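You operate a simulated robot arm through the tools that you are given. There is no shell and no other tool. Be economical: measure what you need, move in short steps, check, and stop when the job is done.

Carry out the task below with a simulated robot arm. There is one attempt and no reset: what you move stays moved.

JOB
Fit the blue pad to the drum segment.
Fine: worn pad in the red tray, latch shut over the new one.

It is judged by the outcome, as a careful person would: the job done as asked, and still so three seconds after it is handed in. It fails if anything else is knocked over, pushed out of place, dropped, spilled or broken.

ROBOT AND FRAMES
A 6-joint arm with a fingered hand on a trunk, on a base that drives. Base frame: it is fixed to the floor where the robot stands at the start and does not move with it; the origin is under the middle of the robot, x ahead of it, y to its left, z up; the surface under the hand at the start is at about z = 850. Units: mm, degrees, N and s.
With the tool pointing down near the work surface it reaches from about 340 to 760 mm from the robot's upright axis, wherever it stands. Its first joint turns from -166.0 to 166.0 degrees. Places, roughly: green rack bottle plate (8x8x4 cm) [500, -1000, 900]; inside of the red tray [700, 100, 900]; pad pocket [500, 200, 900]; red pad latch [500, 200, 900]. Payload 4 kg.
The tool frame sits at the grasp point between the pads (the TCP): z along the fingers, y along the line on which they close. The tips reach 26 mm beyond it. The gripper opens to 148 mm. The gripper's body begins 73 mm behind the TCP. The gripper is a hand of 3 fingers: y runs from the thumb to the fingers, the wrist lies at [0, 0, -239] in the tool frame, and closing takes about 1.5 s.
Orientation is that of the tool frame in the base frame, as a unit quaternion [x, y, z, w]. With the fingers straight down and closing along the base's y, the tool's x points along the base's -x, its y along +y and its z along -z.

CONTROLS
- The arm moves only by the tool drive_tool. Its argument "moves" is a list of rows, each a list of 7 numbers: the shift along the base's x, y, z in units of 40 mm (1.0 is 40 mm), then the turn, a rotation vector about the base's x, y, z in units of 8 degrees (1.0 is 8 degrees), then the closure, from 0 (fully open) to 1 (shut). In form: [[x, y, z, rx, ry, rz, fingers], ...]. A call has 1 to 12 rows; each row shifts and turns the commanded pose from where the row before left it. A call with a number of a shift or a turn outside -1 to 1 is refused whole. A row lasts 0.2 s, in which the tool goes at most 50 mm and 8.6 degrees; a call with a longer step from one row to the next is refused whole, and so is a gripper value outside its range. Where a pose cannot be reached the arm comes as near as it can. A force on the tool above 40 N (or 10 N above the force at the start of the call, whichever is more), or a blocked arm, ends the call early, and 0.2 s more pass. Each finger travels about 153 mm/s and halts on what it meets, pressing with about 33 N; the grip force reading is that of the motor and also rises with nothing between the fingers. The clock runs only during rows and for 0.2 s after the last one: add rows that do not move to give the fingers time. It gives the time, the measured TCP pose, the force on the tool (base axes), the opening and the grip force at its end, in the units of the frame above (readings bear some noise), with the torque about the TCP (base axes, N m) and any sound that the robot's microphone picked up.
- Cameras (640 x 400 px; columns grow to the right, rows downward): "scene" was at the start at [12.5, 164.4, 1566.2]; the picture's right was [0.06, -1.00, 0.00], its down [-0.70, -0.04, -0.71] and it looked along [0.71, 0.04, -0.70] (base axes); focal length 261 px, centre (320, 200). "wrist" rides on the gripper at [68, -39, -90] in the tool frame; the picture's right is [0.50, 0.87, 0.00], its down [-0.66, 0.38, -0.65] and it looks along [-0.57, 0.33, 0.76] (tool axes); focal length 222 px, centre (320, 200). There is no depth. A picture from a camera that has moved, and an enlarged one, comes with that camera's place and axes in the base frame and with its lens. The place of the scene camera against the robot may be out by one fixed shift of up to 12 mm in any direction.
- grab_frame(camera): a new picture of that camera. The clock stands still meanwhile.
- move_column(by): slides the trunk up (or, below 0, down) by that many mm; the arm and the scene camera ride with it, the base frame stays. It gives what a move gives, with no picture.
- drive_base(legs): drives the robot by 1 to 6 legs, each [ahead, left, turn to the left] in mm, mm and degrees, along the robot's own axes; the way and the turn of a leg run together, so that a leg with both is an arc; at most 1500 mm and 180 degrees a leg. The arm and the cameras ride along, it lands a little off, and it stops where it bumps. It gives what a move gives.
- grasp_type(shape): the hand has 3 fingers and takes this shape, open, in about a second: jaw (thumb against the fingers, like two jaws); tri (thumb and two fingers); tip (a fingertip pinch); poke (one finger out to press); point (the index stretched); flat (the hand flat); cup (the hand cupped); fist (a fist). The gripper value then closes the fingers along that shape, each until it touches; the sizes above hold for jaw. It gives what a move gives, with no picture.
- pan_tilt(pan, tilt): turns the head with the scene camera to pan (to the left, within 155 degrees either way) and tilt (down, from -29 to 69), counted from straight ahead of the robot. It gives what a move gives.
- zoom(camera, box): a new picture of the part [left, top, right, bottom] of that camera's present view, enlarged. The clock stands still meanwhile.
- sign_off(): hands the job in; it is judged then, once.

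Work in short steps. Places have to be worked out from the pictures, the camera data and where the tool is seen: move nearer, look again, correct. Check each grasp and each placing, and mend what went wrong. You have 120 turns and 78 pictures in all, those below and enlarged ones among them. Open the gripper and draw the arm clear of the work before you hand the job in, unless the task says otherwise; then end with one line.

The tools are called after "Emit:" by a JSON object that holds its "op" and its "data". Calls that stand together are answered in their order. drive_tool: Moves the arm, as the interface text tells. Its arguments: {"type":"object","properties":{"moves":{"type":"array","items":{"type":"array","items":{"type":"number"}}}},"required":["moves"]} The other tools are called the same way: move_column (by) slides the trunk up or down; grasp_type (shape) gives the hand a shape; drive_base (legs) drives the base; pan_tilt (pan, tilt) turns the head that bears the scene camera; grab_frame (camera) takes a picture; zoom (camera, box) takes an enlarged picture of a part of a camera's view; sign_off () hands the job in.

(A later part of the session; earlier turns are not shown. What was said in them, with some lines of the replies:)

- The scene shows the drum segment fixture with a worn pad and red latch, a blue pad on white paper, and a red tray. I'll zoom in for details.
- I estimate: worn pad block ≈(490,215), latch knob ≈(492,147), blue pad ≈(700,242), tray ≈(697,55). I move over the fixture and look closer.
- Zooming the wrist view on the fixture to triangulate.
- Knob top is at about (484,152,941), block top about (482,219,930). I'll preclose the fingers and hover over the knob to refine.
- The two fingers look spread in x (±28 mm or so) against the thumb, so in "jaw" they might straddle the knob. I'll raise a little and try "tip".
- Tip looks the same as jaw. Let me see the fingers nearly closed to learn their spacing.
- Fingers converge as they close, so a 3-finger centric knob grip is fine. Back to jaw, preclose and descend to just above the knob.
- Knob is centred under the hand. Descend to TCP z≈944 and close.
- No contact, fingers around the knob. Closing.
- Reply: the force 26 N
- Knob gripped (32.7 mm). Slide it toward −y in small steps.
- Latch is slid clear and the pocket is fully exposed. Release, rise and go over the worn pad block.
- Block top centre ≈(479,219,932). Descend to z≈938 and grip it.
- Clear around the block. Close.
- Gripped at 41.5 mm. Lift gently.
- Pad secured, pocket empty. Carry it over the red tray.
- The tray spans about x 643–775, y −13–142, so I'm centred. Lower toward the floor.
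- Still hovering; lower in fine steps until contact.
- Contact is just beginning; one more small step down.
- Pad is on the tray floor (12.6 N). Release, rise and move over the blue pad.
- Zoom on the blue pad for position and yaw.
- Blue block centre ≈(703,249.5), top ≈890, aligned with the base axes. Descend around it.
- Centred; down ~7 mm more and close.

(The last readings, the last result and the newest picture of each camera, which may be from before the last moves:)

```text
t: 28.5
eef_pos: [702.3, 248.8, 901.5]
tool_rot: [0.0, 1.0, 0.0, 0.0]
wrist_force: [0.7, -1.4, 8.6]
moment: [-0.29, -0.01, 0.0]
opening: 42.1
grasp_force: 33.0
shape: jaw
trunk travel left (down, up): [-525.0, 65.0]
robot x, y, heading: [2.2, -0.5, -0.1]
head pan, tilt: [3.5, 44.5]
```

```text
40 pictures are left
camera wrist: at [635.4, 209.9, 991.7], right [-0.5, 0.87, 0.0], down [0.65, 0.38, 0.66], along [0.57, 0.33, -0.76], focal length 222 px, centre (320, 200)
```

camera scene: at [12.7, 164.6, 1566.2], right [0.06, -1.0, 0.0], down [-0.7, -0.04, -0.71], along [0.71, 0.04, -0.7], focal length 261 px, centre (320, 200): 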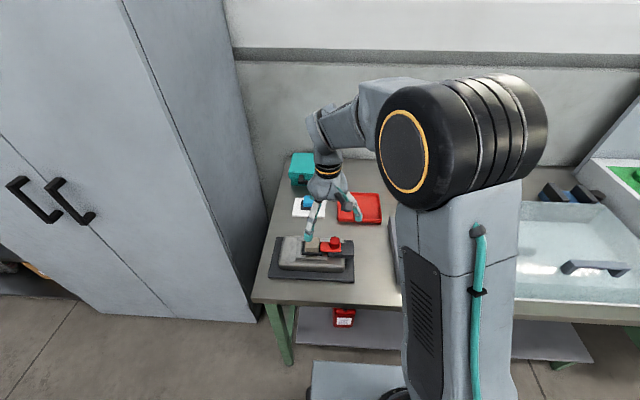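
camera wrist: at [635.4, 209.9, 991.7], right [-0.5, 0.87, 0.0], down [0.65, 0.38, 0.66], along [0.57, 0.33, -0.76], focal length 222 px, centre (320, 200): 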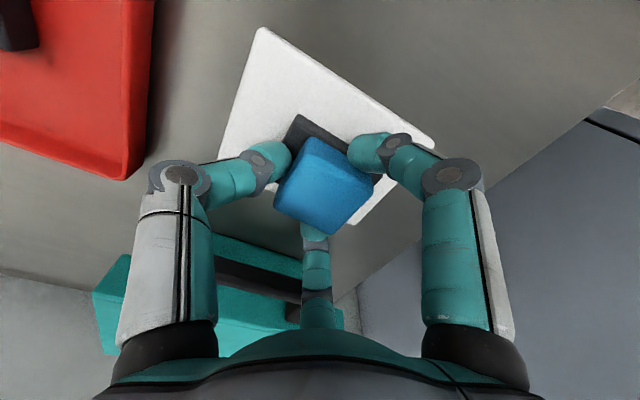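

Grip image matches the worn-pad grip. Lift and carry to above the pocket (479.5, 218).

Emit:
{"op": "drive_tool", "data": {"moves": [[0, 0, 0.3, 0, 0, 0, 0.9], [0, 0, 0.8, 0, 0, 0, 0.9], [0, 0, 0.9, 0, 0, 0, 0.9], [0, 0, 0.7, 0, 0, 0, 0.9], [-0.93, -0.13, 0, 0, 0, 0, 0.9], [-0.93, -0.13, 0, 0, 0, 0, 0.9], [-0.93, -0.13, 0, 0, 0, 0, 0.9], [-0.93, -0.13, 0, 0, 0, 0, 0.9], [-0.93, -0.13, 0, 0, 0, 0, 0.9], [-0.93, -0.13, 0, 0, 0, 0, 0.9], [0, 0, 0, 0, 0, 0, 0.9]]}}

Emit:
{"op": "grab_frame", "data": {"camera": "wrist"}}

Emit:
{"op": "zoom", "data": {"camera": "scene", "box": [270, 185, 390, 275]}}

```text
t: 30.9
eef_pos: [480.4, 218.3, 1007.7]
tool_rot: [0.0, 1.0, 0.001, 0.0]
wrist_force: [-0.5, 0.1, -0.6]
moment: [0.01, -0.04, -0.03]
opening: 40.6
grasp_force: 32.5
shape: jaw
trunk travel left (down, up): [-525.0, 65.0]
robot x, y, heading: [-0.1, -1.6, 0.0]
head pan, tilt: [3.5, 44.5]
```

```text
39 pictures are left
camera wrist: at [412.7, 179.3, 1098.5], right [-0.5, 0.87, 0.0], down [0.66, 0.38, 0.65], along [0.57, 0.33, -0.76], focal length 222 px, centre (320, 200)
```

wrist: 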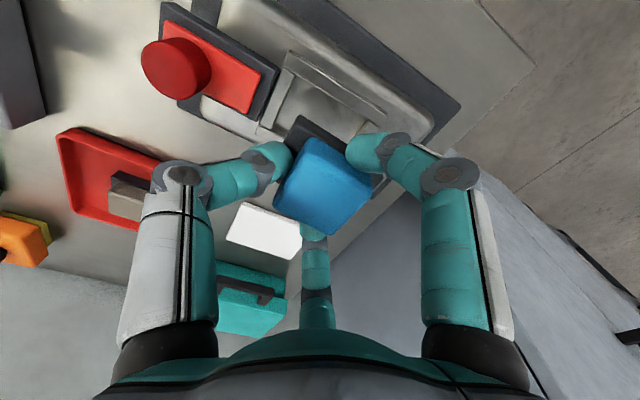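

```text
4.44 times, centred on (330, 230) of scene
camera zoom: at [12.3, 164.3, 1566.2], right [0.06, -1.0, 0.0], down [-0.7, -0.04, -0.71], along [0.71, 0.04, -0.7], focal length 1160 px, centre (276, 67)
```

zoom: 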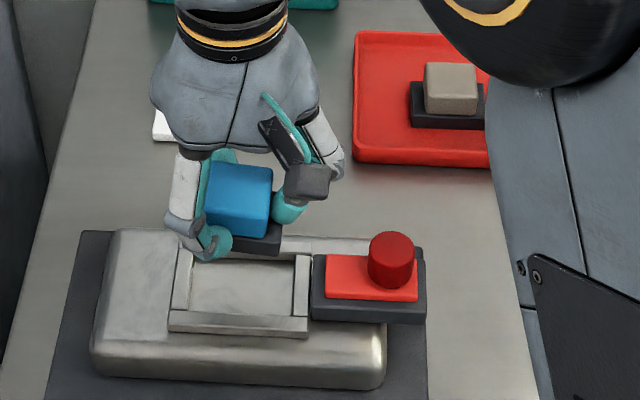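

Nearly identical pose to the worn pad when lifted. Adjust slightly and lower to near the pocket.

Emit:
{"op": "drive_tool", "data": {"moves": [[-0.02, 0.02, -0.6, 0, 0, 0, 0.9], [0, 0, -0.5, 0, 0, 0, 0.9], [0, 0, -0.2, 0, 0, 0, 0.9], [0, 0, 0, 0, 0, 0, 0.9]]}}

Emit:
{"op": "zoom", "data": {"camera": "scene", "box": [290, 210, 350, 255]}}

Emit:
{"op": "zoom", "data": {"camera": "wrist", "box": [240, 50, 420, 190]}}

```text
t: 31.9
eef_pos: [479.4, 219.8, 956.8]
tool_rot: [0.0, 1.0, 0.0, 0.0]
wrist_force: [-0.8, 0.6, -1.6]
moment: [0.03, 0.02, -0.01]
opening: 40.8
grasp_force: 32.5
shape: jaw
trunk travel left (down, up): [-525.0, 65.0]
robot x, y, heading: [1.1, 1.8, 0.1]
head pan, tilt: [3.5, 44.5]
```

```text
8.89 times, centred on (320, 232) of scene
camera zoom: at [12.6, 164.4, 1566.2], right [0.06, -1.0, 0.0], down [-0.7, -0.04, -0.71], along [0.71, 0.04, -0.7], focal length 2320 px, centre (320, -89)
```

zoom: 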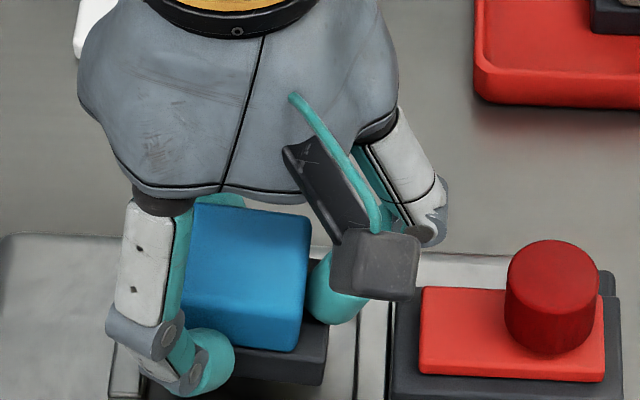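

```text
2.86 times, centred on (330, 120) of wrist
camera zoom: at [412.4, 180.6, 1046.5], right [-0.5, 0.87, 0.0], down [0.66, 0.38, 0.65], along [0.57, 0.33, -0.76], focal length 635 px, centre (291, 429)
```

zoom: 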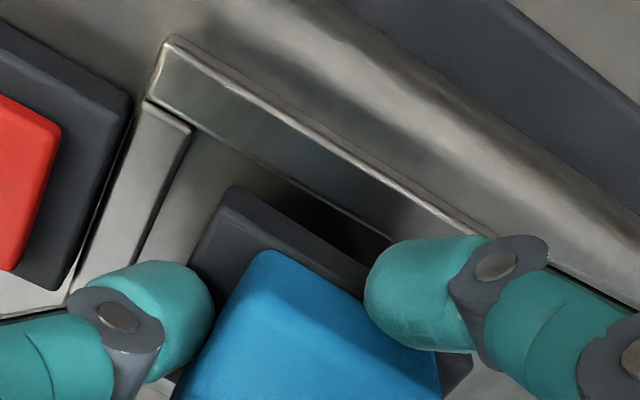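

Pad base lies between the walls. Lower slowly to seat.

Emit:
{"op": "drive_tool", "data": {"moves": [[0, 0, -0.12, 0, 0, 0, 0.9], [0, 0, -0.12, 0, 0, 0, 0.9], [0, 0, -0.08, 0, 0, 0, 0.9], [0, 0, 0, 0, 0, 0, 0.9]]}}

Emit:
{"op": "zoom", "data": {"camera": "scene", "box": [290, 210, 350, 255]}}

```text
t: 32.9
eef_pos: [478.5, 218.8, 944.1]
tool_rot: [0.0, 1.0, 0.0, 0.0]
wrist_force: [1.0, -0.1, 2.5]
moment: [0.09, -0.01, 0.0]
opening: 40.8
grasp_force: 33.2
shape: jaw
trunk travel left (down, up): [-525.0, 65.0]
robot x, y, heading: [2.0, -0.4, -0.0]
head pan, tilt: [3.5, 44.5]
```

```text
8.89 times, centred on (320, 232) of scene
camera zoom: at [12.5, 164.4, 1566.2], right [0.06, -1.0, 0.0], down [-0.7, -0.04, -0.71], along [0.71, 0.04, -0.7], focal length 2320 px, centre (320, -89)
```

zoom: 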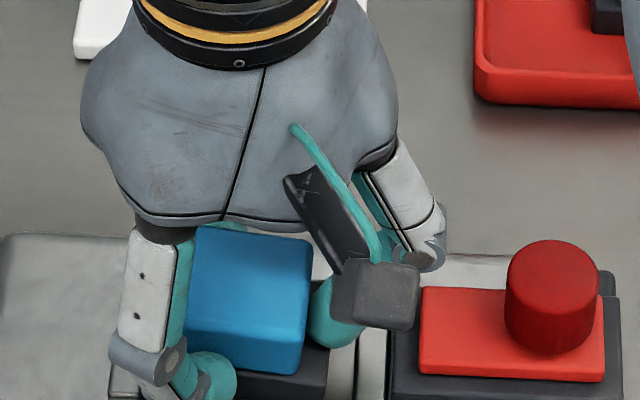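

Slight contact. Press 2 mm more and look at fit from the wrist.

Emit:
{"op": "drive_tool", "data": {"moves": [[0, 0, -0.05, 0, 0, 0, 0.9], [0, 0, 0, 0, 0, 0, 0.9]]}}

Emit:
{"op": "zoom", "data": {"camera": "wrist", "box": [240, 50, 420, 190]}}

Emit:
{"op": "zoom", "data": {"camera": "scene", "box": [290, 225, 350, 270]}}

```text
t: 33.5
eef_pos: [478.9, 218.7, 941.6]
tool_rot: [0.001, 1.0, 0.0, 0.001]
wrist_force: [0.8, 2.0, 6.6]
moment: [0.27, 0.02, -0.03]
opening: 40.7
grasp_force: 32.9
shape: jaw
trunk travel left (down, up): [-525.0, 65.0]
robot x, y, heading: [2.1, -1.9, 0.1]
head pan, tilt: [3.5, 44.5]
```

```text
2.86 times, centred on (330, 120) of wrist
camera zoom: at [411.4, 180.3, 1032.3], right [-0.5, 0.87, 0.0], down [0.65, 0.38, 0.65], along [0.57, 0.33, -0.76], focal length 635 px, centre (291, 429)
```

zoom: 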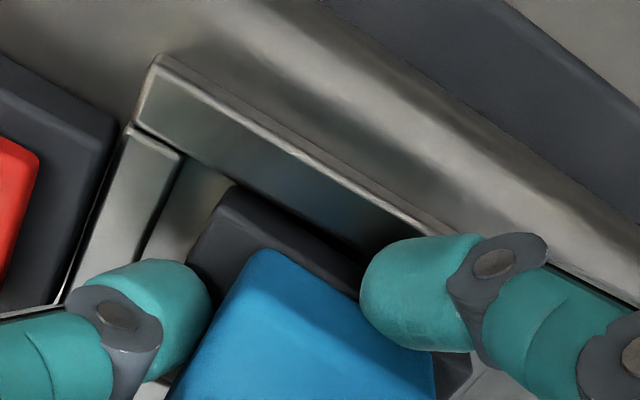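

```text
8.89 times, centred on (320, 248) of scene
camera zoom: at [12.2, 164.3, 1566.3], right [0.06, -1.0, 0.0], down [-0.7, -0.04, -0.71], along [0.71, 0.04, -0.7], focal length 2320 px, centre (320, -222)
```

zoom: 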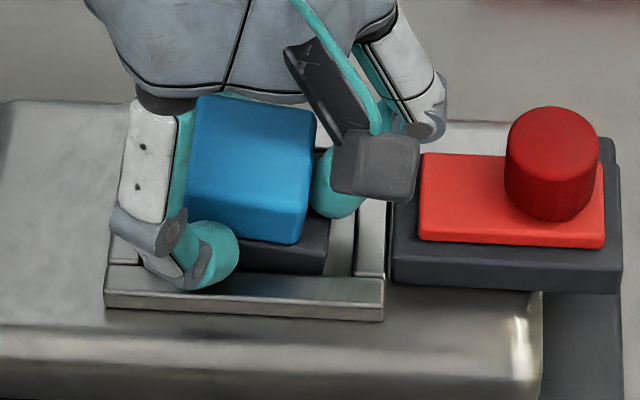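

The reading (moment ≈ +0.27 at 6.6 N) and the wide right-hand gap indicate the left edge is riding on the +y wall. Raise, shift 5 mm toward −y, and retry.

Emit:
{"op": "drive_tool", "data": {"moves": [[0, 0, 0.2, 0, 0, 0, 0.9], [0, -0.12, 0, 0, 0, 0, 0.9], [0, 0, -0.12, 0, 0, 0, 0.9], [0, 0, -0.08, 0, 0, 0, 0.9], [0, 0, 0, 0, 0, 0, 0.9]]}}

Emit:
{"op": "zoom", "data": {"camera": "scene", "box": [290, 225, 350, 270]}}

```text
t: 34.7
eef_pos: [477.8, 214.2, 942.3]
tool_rot: [0.0, 1.0, 0.0, 0.0]
wrist_force: [0.9, 0.4, -1.3]
moment: [-0.01, 0.02, -0.02]
opening: 40.7
grasp_force: 32.9
shape: jaw
trunk travel left (down, up): [-525.0, 65.0]
robot x, y, heading: [2.4, -0.1, -0.3]
head pan, tilt: [3.5, 44.5]
```

```text
8.89 times, centred on (320, 248) of scene
camera zoom: at [12.6, 164.4, 1566.2], right [0.06, -1.0, 0.0], down [-0.7, -0.04, -0.71], along [0.71, 0.04, -0.7], focal length 2320 px, centre (320, -222)
```

zoom: 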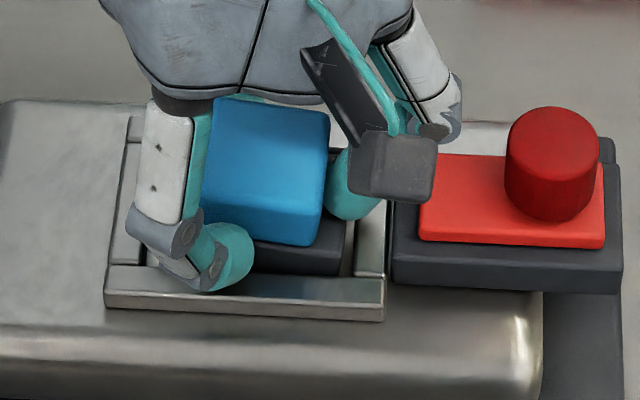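

No contact at the same height now — it's in the pocket. Continue down until seated.

Emit:
{"op": "drive_tool", "data": {"moves": [[0, 0, -0.05, 0, 0, 0, 0.9], [0, 0, -0.05, 0, 0, 0, 0.9], [0, 0, 0, 0, 0, 0, 0.9]]}}

```text
t: 35.5
eef_pos: [478.8, 213.3, 938.0]
tool_rot: [0.0, 1.0, 0.001, 0.0]
wrist_force: [3.1, -0.2, 16.1]
moment: [-0.48, -0.1, 0.09]
opening: 41.2
grasp_force: 33.5
shape: jaw
trunk travel left (down, up): [-525.0, 65.0]
robot x, y, heading: [1.8, 1.6, 0.0]
head pan, tilt: [3.5, 44.5]
```

Contact at ~938–939 matches the worn pad's seated height (moment pattern like the tray's). Release and rise to inspect.

Emit:
{"op": "drive_tool", "data": {"moves": [[0, 0, 0, 0, 0, 0, 0.7], [0, 0, 0, 0, 0, 0, 0.55], [0, 0, 0, 0, 0, 0, 0.5], [0, 0, 0, 0, 0, 0, 0.5], [0, 0, 0.6, 0, 0, 0, 0.5], [0, 0, 0.8, 0, 0, 0, 0.5], [0, 0, 0.3, 0, 0, 0, 0.5], [0, 0, 0, 0, 0, 0, 0.5]]}}

Emit:
{"op": "zoom", "data": {"camera": "scene", "box": [280, 215, 360, 275]}}

Emit:
{"op": "zoom", "data": {"camera": "wrist", "box": [200, 0, 440, 190]}}

```text
t: 37.3
eef_pos: [477.5, 214.0, 1006.9]
tool_rot: [0.0, 1.0, 0.0, 0.0]
wrist_force: [0.6, -0.4, -0.5]
moment: [-0.02, 0.03, 0.01]
opening: 73.3
grasp_force: 0.0
shape: jaw
trunk travel left (down, up): [-525.0, 65.0]
robot x, y, heading: [1.3, 0.7, -0.0]
head pan, tilt: [3.5, 44.5]
```

```text
6.67 times, centred on (320, 245) of scene
camera zoom: at [12.6, 164.4, 1566.2], right [0.06, -1.0, 0.0], down [-0.7, -0.04, -0.71], along [0.71, 0.04, -0.7], focal length 1740 px, centre (320, -100)
```

zoom: 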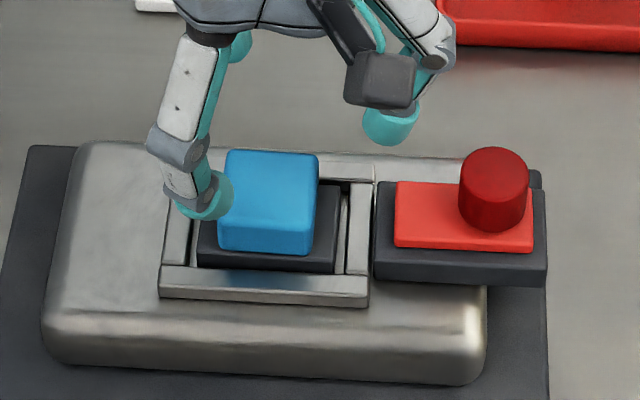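

```text
2.11 times, centred on (320, 95) of wrist
camera zoom: at [411.0, 174.9, 1096.6], right [-0.5, 0.87, 0.0], down [0.66, 0.38, 0.65], along [0.57, 0.33, -0.76], focal length 468 px, centre (320, 421)
```

zoom: 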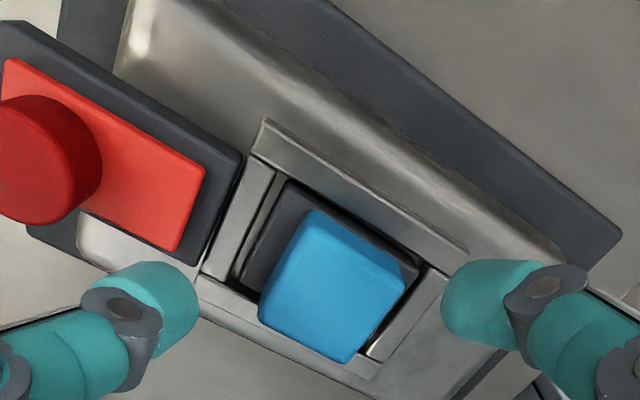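

Blue pad sits flat in the pocket. Now go back to the knob (≈484,118) for closing the latch.

Emit:
{"op": "drive_tool", "data": {"moves": [[0.08, -0.8, 0, 0, 0, 0, 0.55], [0.07, -0.8, 0, 0, 0, 0, 0.55], [0, -0.8, 0, 0, 0, 0, 0.55], [0, 0, 0, 0, 0, 0, 0.55], [0, 0, -0.8, 0, 0, 0, 0.55], [0, 0, -0.4, 0, 0, 0, 0.55], [0, 0, 0, 0, 0, 0, 0.55]]}}

Emit:
{"op": "zoom", "data": {"camera": "scene", "box": [290, 205, 370, 265]}}

Emit:
{"op": "grab_frame", "data": {"camera": "wrist"}}

```text
t: 38.9
eef_pos: [484.2, 117.1, 957.9]
tool_rot: [0.0, 1.0, 0.0, 0.0]
wrist_force: [-0.3, 0.9, 0.1]
moment: [0.0, 0.01, 0.01]
opening: 67.1
grasp_force: 0.1
shape: jaw
trunk travel left (down, up): [-525.0, 65.0]
robot x, y, heading: [-0.3, 0.9, -0.1]
head pan, tilt: [3.5, 44.5]
```

```text
6.67 times, centred on (330, 235) of scene
camera zoom: at [12.5, 164.4, 1566.2], right [0.06, -1.0, 0.0], down [-0.7, -0.04, -0.71], along [0.71, 0.04, -0.7], focal length 1740 px, centre (253, -33)
```

zoom: 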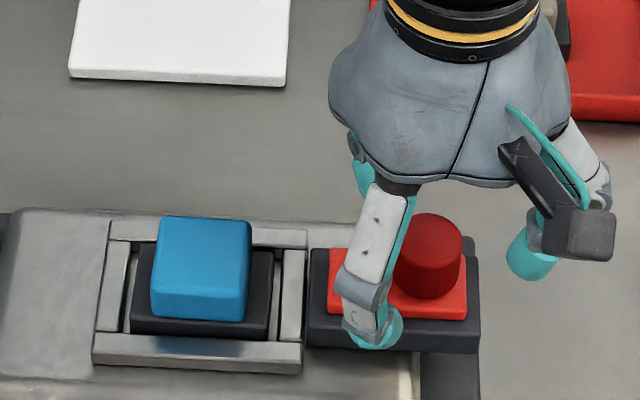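

```text
28 pictures are left
camera wrist: at [416.8, 78.1, 1048.0], right [-0.5, 0.87, 0.0], down [0.66, 0.38, 0.65], along [0.57, 0.33, -0.76], focal length 222 px, centre (320, 200)
```

wrist: 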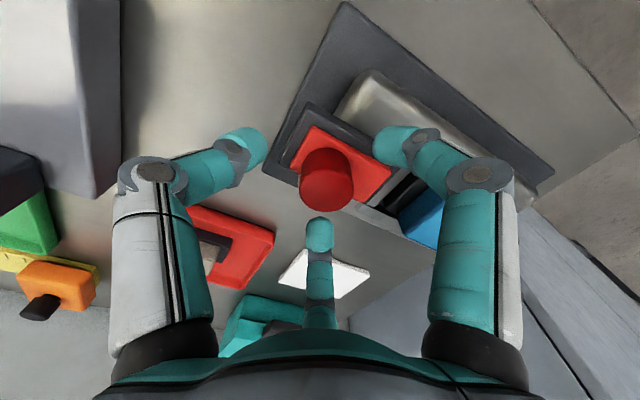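

Centred on the knob. Lower to z≈946, grip.

Emit:
{"op": "drive_tool", "data": {"moves": [[0, 0.02, -0.27, 0, 0, 0, 0.55], [0, 0, 0, 0, 0, 0, 0.75], [0, 0, 0, 0, 0, 0, 0.9], [0, 0, 0, 0, 0, 0, 0.9], [0, 0, 0, 0, 0, 0, 0.9]]}}

```text
t: 40.1
eef_pos: [484.0, 118.2, 947.3]
tool_rot: [0.0, 1.0, -0.001, 0.001]
wrist_force: [-2.2, -1.3, 15.2]
moment: [0.05, 0.31, 0.05]
opening: 27.3
grasp_force: 33.1
shape: jaw
trunk travel left (down, up): [-525.0, 65.0]
robot x, y, heading: [-2.7, -1.9, 0.1]
head pan, tilt: [3.5, 44.5]
```

Gripped. Slide +y back toward its shut position (~y 153).

Emit:
{"op": "drive_tool", "data": {"moves": [[0, 0.15, 0, 0, 0, 0, 0.9], [0, 0.15, 0, 0, 0, 0, 0.9], [0, 0.15, 0, 0, 0, 0, 0.9], [0, 0.15, 0, 0, 0, 0, 0.9], [0, 0.15, 0, 0, 0, 0, 0.9], [0, 0.12, 0, 0, 0, 0, 0.9], [0, 0, 0, 0, 0, 0, 0.9]]}}

Emit:
{"op": "zoom", "data": {"camera": "scene", "box": [290, 210, 370, 270]}}

```text
t: 41.7
eef_pos: [484.0, 152.3, 948.2]
tool_rot: [-0.001, 1.0, 0.001, 0.001]
wrist_force: [-3.2, -17.0, 30.8]
moment: [-0.88, 0.32, 0.01]
opening: 28.1
grasp_force: 32.9
shape: jaw
trunk travel left (down, up): [-525.0, 65.0]
robot x, y, heading: [-2.4, -1.5, 0.2]
head pan, tilt: [3.5, 44.5]
```

```text
6.67 times, centred on (330, 240) of scene
camera zoom: at [10.2, 161.6, 1566.6], right [0.06, -1.0, 0.0], down [-0.7, -0.04, -0.71], along [0.71, 0.04, -0.7], focal length 1740 px, centre (253, -67)
```

zoom: 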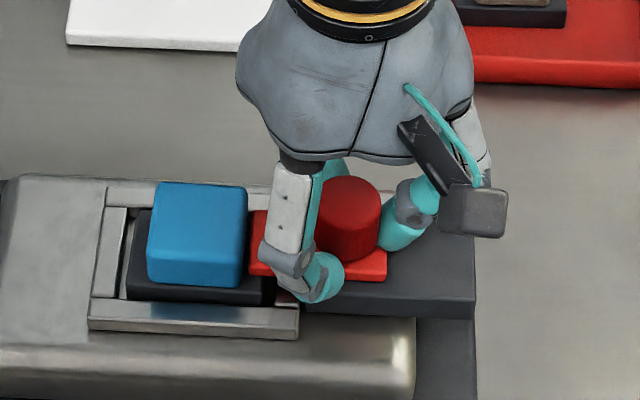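

The plate is back at its original shut position, with a stop force. Release and rise to compare.

Emit:
{"op": "drive_tool", "data": {"moves": [[0, 0, 0, 0, 0, 0, 0.75], [0, 0, 0, 0, 0, 0, 0.62], [0, 0, 0, 0, 0, 0, 0.62], [0, 0, 0, 0, 0, 0, 0.62], [0, 0, 0.5, 0, 0, 0, 0.62], [0, 0, 0.8, 0, 0, 0, 0.62], [0, -0.4, 0.9, 0, 0, 0, 0.5], [0, -0.9, 0.5, 0, 0, 0, 0.5], [0, -0.9, 0.5, 0, 0, 0, 0.3], [0, 0, 0, 0, 0, 0, 0]]}}

Emit:
{"op": "zoom", "data": {"camera": "scene", "box": [260, 180, 400, 290]}}

Emit:
{"op": "zoom", "data": {"camera": "scene", "box": [290, 220, 360, 270]}}

```text
t: 43.9
eef_pos: [484.5, 67.0, 1076.5]
tool_rot: [-0.001, 1.0, -0.001, 0.0]
wrist_force: [0.4, 0.0, 0.5]
moment: [0.0, 0.0, 0.01]
opening: 147.6
grasp_force: 0.1
shape: jaw
trunk travel left (down, up): [-525.0, 65.0]
robot x, y, heading: [-0.4, -3.0, -0.1]
head pan, tilt: [3.5, 44.5]
```

```text
3.64 times, centred on (330, 235) of scene
camera zoom: at [12.4, 164.2, 1566.2], right [0.06, -1.0, 0.0], down [-0.7, -0.04, -0.71], along [0.71, 0.04, -0.7], focal length 949 px, centre (284, 73)
```

zoom: 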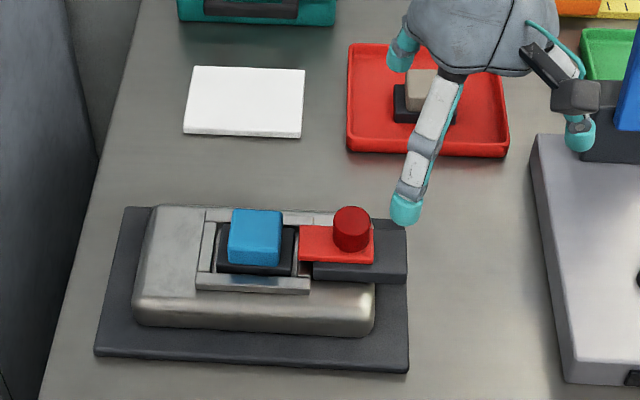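

```text
8.00 times, centred on (325, 245) of scene
camera zoom: at [12.4, 164.2, 1566.2], right [0.06, -1.0, 0.0], down [-0.7, -0.04, -0.71], along [0.71, 0.04, -0.7], focal length 2088 px, centre (280, -160)
```

zoom: 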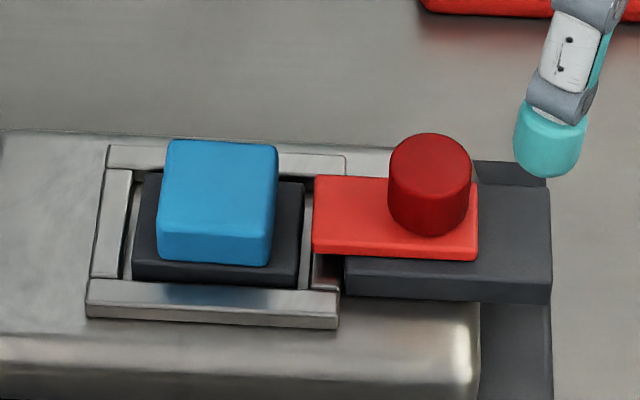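

The latch slid back ~12 mm: the thumb tip was pressing on the plate (Fz≈30 N) and dragged it on opening. I'll redo it higher, pushing the knob with the thumb while the hand is only loosely closed, then back off without opening.

Emit:
{"op": "drive_tool", "data": {"moves": [[0, 0.9, 0, 0, 0, 0, 0.6], [0, 0.95, -0.3, 0, 0, 0, 0.68], [0, 0, -0.7, 0, 0, 0, 0.68], [0, 0, -0.8, 0, 0, 0, 0.68], [0, 0, -0.8, 0, 0, 0, 0.68], [0, 0, 0, 0, 0, 0, 0.68]]}}

Emit:
{"op": "zoom", "data": {"camera": "scene", "box": [290, 205, 370, 265]}}

Emit:
{"op": "grab_frame", "data": {"camera": "wrist"}}

```text
t: 45.3
eef_pos: [484.5, 140.8, 969.8]
tool_rot: [0.001, 1.0, 0.0, 0.0]
wrist_force: [0.4, -0.4, 0.7]
moment: [-0.01, -0.03, 0.01]
opening: 47.9
grasp_force: 0.0
shape: jaw
trunk travel left (down, up): [-525.0, 65.0]
robot x, y, heading: [0.9, -0.4, -0.3]
head pan, tilt: [3.5, 44.5]
```

```text
6.67 times, centred on (330, 235) of scene
camera zoom: at [12.7, 164.5, 1566.2], right [0.06, -1.0, 0.0], down [-0.7, -0.04, -0.71], along [0.71, 0.04, -0.7], focal length 1740 px, centre (253, -33)
```

zoom: 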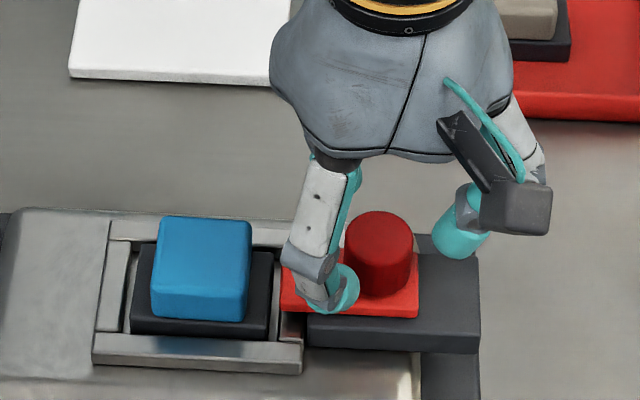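

```text
23 pictures are left
camera wrist: at [417.7, 102.1, 1060.2], right [-0.5, 0.87, 0.0], down [0.66, 0.38, 0.65], along [0.57, 0.33, -0.76], focal length 222 px, centre (320, 200)
```

wrist: 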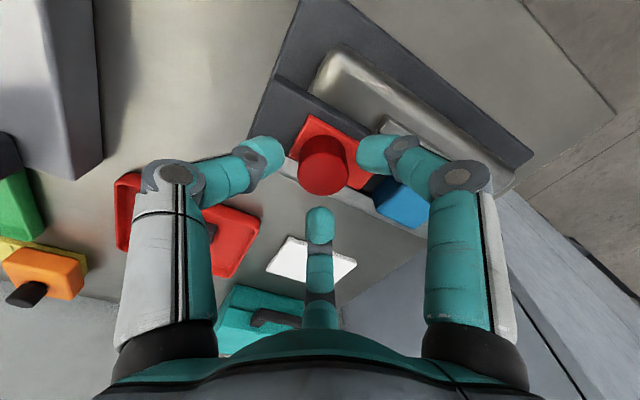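

Aligned. Lower to z≈953 and push +y with the thumb in small steps.

Emit:
{"op": "drive_tool", "data": {"moves": [[0, 0, -0.42, 0, 0, 0, 0.68], [0, 0.12, 0, 0, 0, 0, 0.7], [0, 0.12, 0, 0, 0, 0, 0.7], [0, 0.12, 0, 0, 0, 0, 0.7], [0, 0, 0, 0, 0, 0, 0.7]]}}

Emit:
{"op": "zoom", "data": {"camera": "scene", "box": [290, 210, 370, 270]}}

```text
t: 46.5
eef_pos: [484.4, 155.1, 953.7]
tool_rot: [0.0, 1.0, 0.0, 0.0]
wrist_force: [0.7, -0.1, 0.2]
moment: [-0.01, 0.0, 0.02]
opening: 44.8
grasp_force: 0.1
shape: jaw
trunk travel left (down, up): [-525.0, 65.0]
robot x, y, heading: [-2.3, 1.4, -0.2]
head pan, tilt: [3.5, 44.5]
```

```text
6.67 times, centred on (330, 240) of scene
camera zoom: at [12.6, 164.4, 1566.2], right [0.06, -1.0, 0.0], down [-0.7, -0.04, -0.71], along [0.71, 0.04, -0.7], focal length 1740 px, centre (253, -67)
```

zoom: 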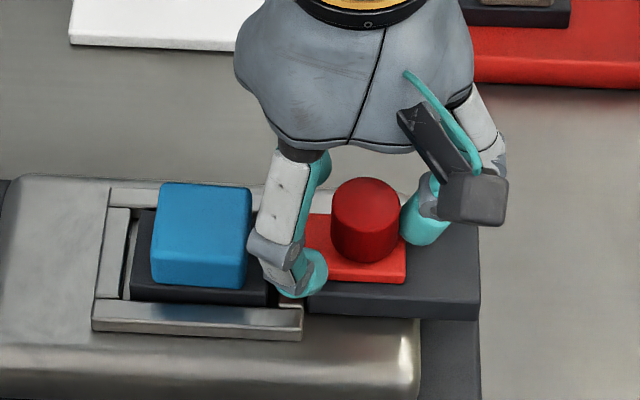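

Thumb is touching; ~7 mm remain, but a finger nears the block. I'll close somewhat (bringing the fingers in) while advancing a few mm.

Emit:
{"op": "drive_tool", "data": {"moves": [[0, 0, 0, 0, 0, 0, 0.78], [0, 0.05, 0, 0, 0, 0, 0.78], [0, 0.05, 0, 0, 0, 0, 0.78], [0, 0, 0, 0, 0, 0, 0.78]]}}

Emit:
{"op": "zoom", "data": {"camera": "scene", "box": [290, 210, 370, 270]}}

```text
t: 47.5
eef_pos: [485.3, 157.8, 954.4]
tool_rot: [0.0, 1.0, 0.0, 0.0]
wrist_force: [-0.4, -3.2, 1.5]
moment: [-0.11, 0.0, -0.01]
opening: 33.8
grasp_force: 0.0
shape: jaw
trunk travel left (down, up): [-525.0, 65.0]
robot x, y, heading: [0.3, -0.1, -0.2]
head pan, tilt: [3.5, 44.5]
```

```text
6.67 times, centred on (330, 240) of scene
camera zoom: at [12.5, 163.9, 1566.3], right [0.06, -1.0, 0.0], down [-0.7, -0.04, -0.71], along [0.71, 0.04, -0.7], focal length 1740 px, centre (253, -67)
```

zoom: 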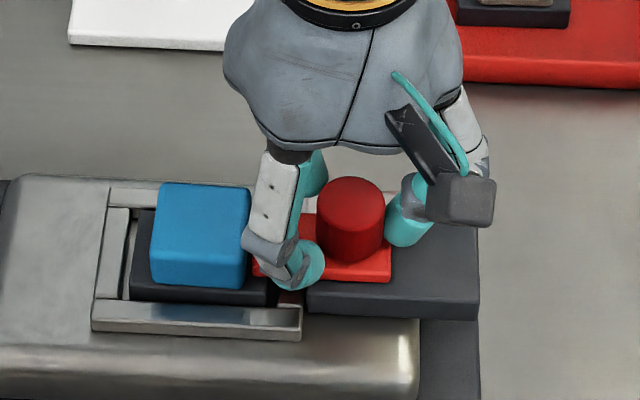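

The plate is back at its original location (right edge 391 px, knob 317–384). Nudge 2 mm further to confirm the stop.

Emit:
{"op": "drive_tool", "data": {"moves": [[0, 0.05, 0, 0, 0, 0, 0.78], [0, 0, 0, 0, 0, 0, 0.78]]}}

```text
t: 48.1
eef_pos: [484.0, 160.4, 954.0]
tool_rot: [0.0, 1.0, 0.0, 0.0]
wrist_force: [1.1, -5.2, 3.0]
moment: [-0.14, -0.03, 0.04]
opening: 34.2
grasp_force: 0.0
shape: jaw
trunk travel left (down, up): [-525.0, 65.0]
robot x, y, heading: [-1.6, -2.5, 0.1]
head pan, tilt: [3.5, 44.5]
```

Stop felt (−5 N). Open slightly while backing off, and rise.

Emit:
{"op": "drive_tool", "data": {"moves": [[0, -0.04, 0, 0, 0, 0, 0.74], [0, -0.06, 0, 0, 0, 0, 0.7], [0, 0, 0, 0, 0, 0, 0.68], [0, 0, 0.4, 0, 0, 0, 0.68], [0, 0, 0.8, 0, 0, 0, 0.68], [0, -0.4, 0.8, 0, 0, 0, 0.5], [0, -0.9, 0.5, 0, 0, 0, 0.3], [0, -0.9, 0.5, 0, 0, 0, 0], [0, 0, 0, 0, 0, 0, 0]]}}

Emit:
{"op": "zoom", "data": {"camera": "scene", "box": [260, 180, 400, 290]}}

Emit:
{"op": "zoom", "data": {"camera": "scene", "box": [290, 220, 360, 270]}}

```text
t: 50.1
eef_pos: [486.1, 66.6, 1073.1]
tool_rot: [-0.001, 1.0, 0.0, 0.0]
wrist_force: [-0.2, -0.2, -0.3]
moment: [-0.03, 0.03, 0.0]
opening: 148.0
grasp_force: 0.0
shape: jaw
trunk travel left (down, up): [-525.0, 65.0]
robot x, y, heading: [-0.8, 3.5, -0.1]
head pan, tilt: [3.5, 44.5]
```

```text
3.64 times, centred on (330, 235) of scene
camera zoom: at [12.5, 164.2, 1566.2], right [0.06, -1.0, 0.0], down [-0.7, -0.04, -0.71], along [0.71, 0.04, -0.7], focal length 949 px, centre (284, 73)
```

zoom: 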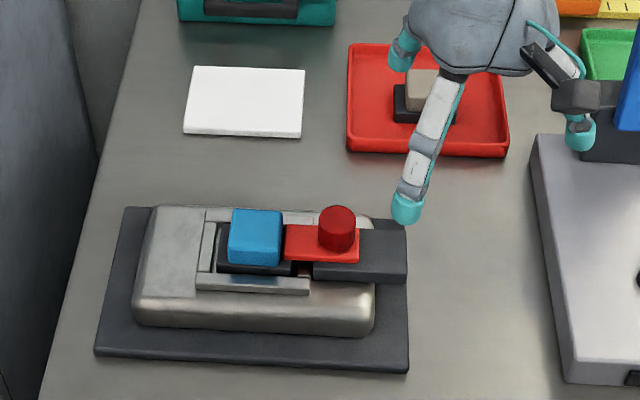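

```text
8.00 times, centred on (325, 245) of scene
camera zoom: at [12.5, 164.2, 1566.2], right [0.06, -1.0, 0.0], down [-0.7, -0.04, -0.71], along [0.71, 0.04, -0.7], focal length 2088 px, centre (280, -160)
```

zoom: 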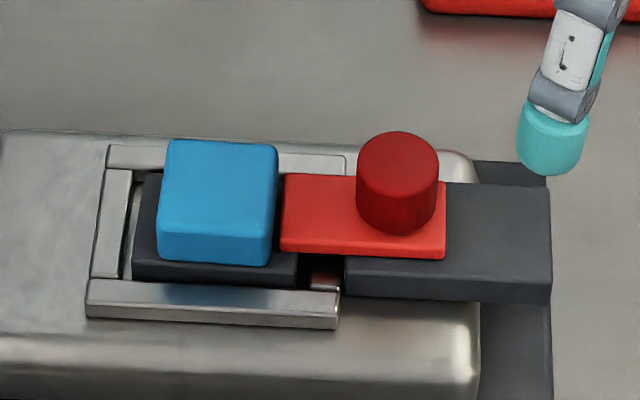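

The latch sits exactly where it was originally shut, over the edge of the blue pad's base. The worn pad is in the tray and the arm is clear, so I'm handing in.

Emit:
{"op": "sign_off", "data": {}}

```text
The job is handed in.
```

The blue pad is seated in the drum segment's pocket with the latch shut over it, the worn pad is in the red tray, and the arm is open and clear.
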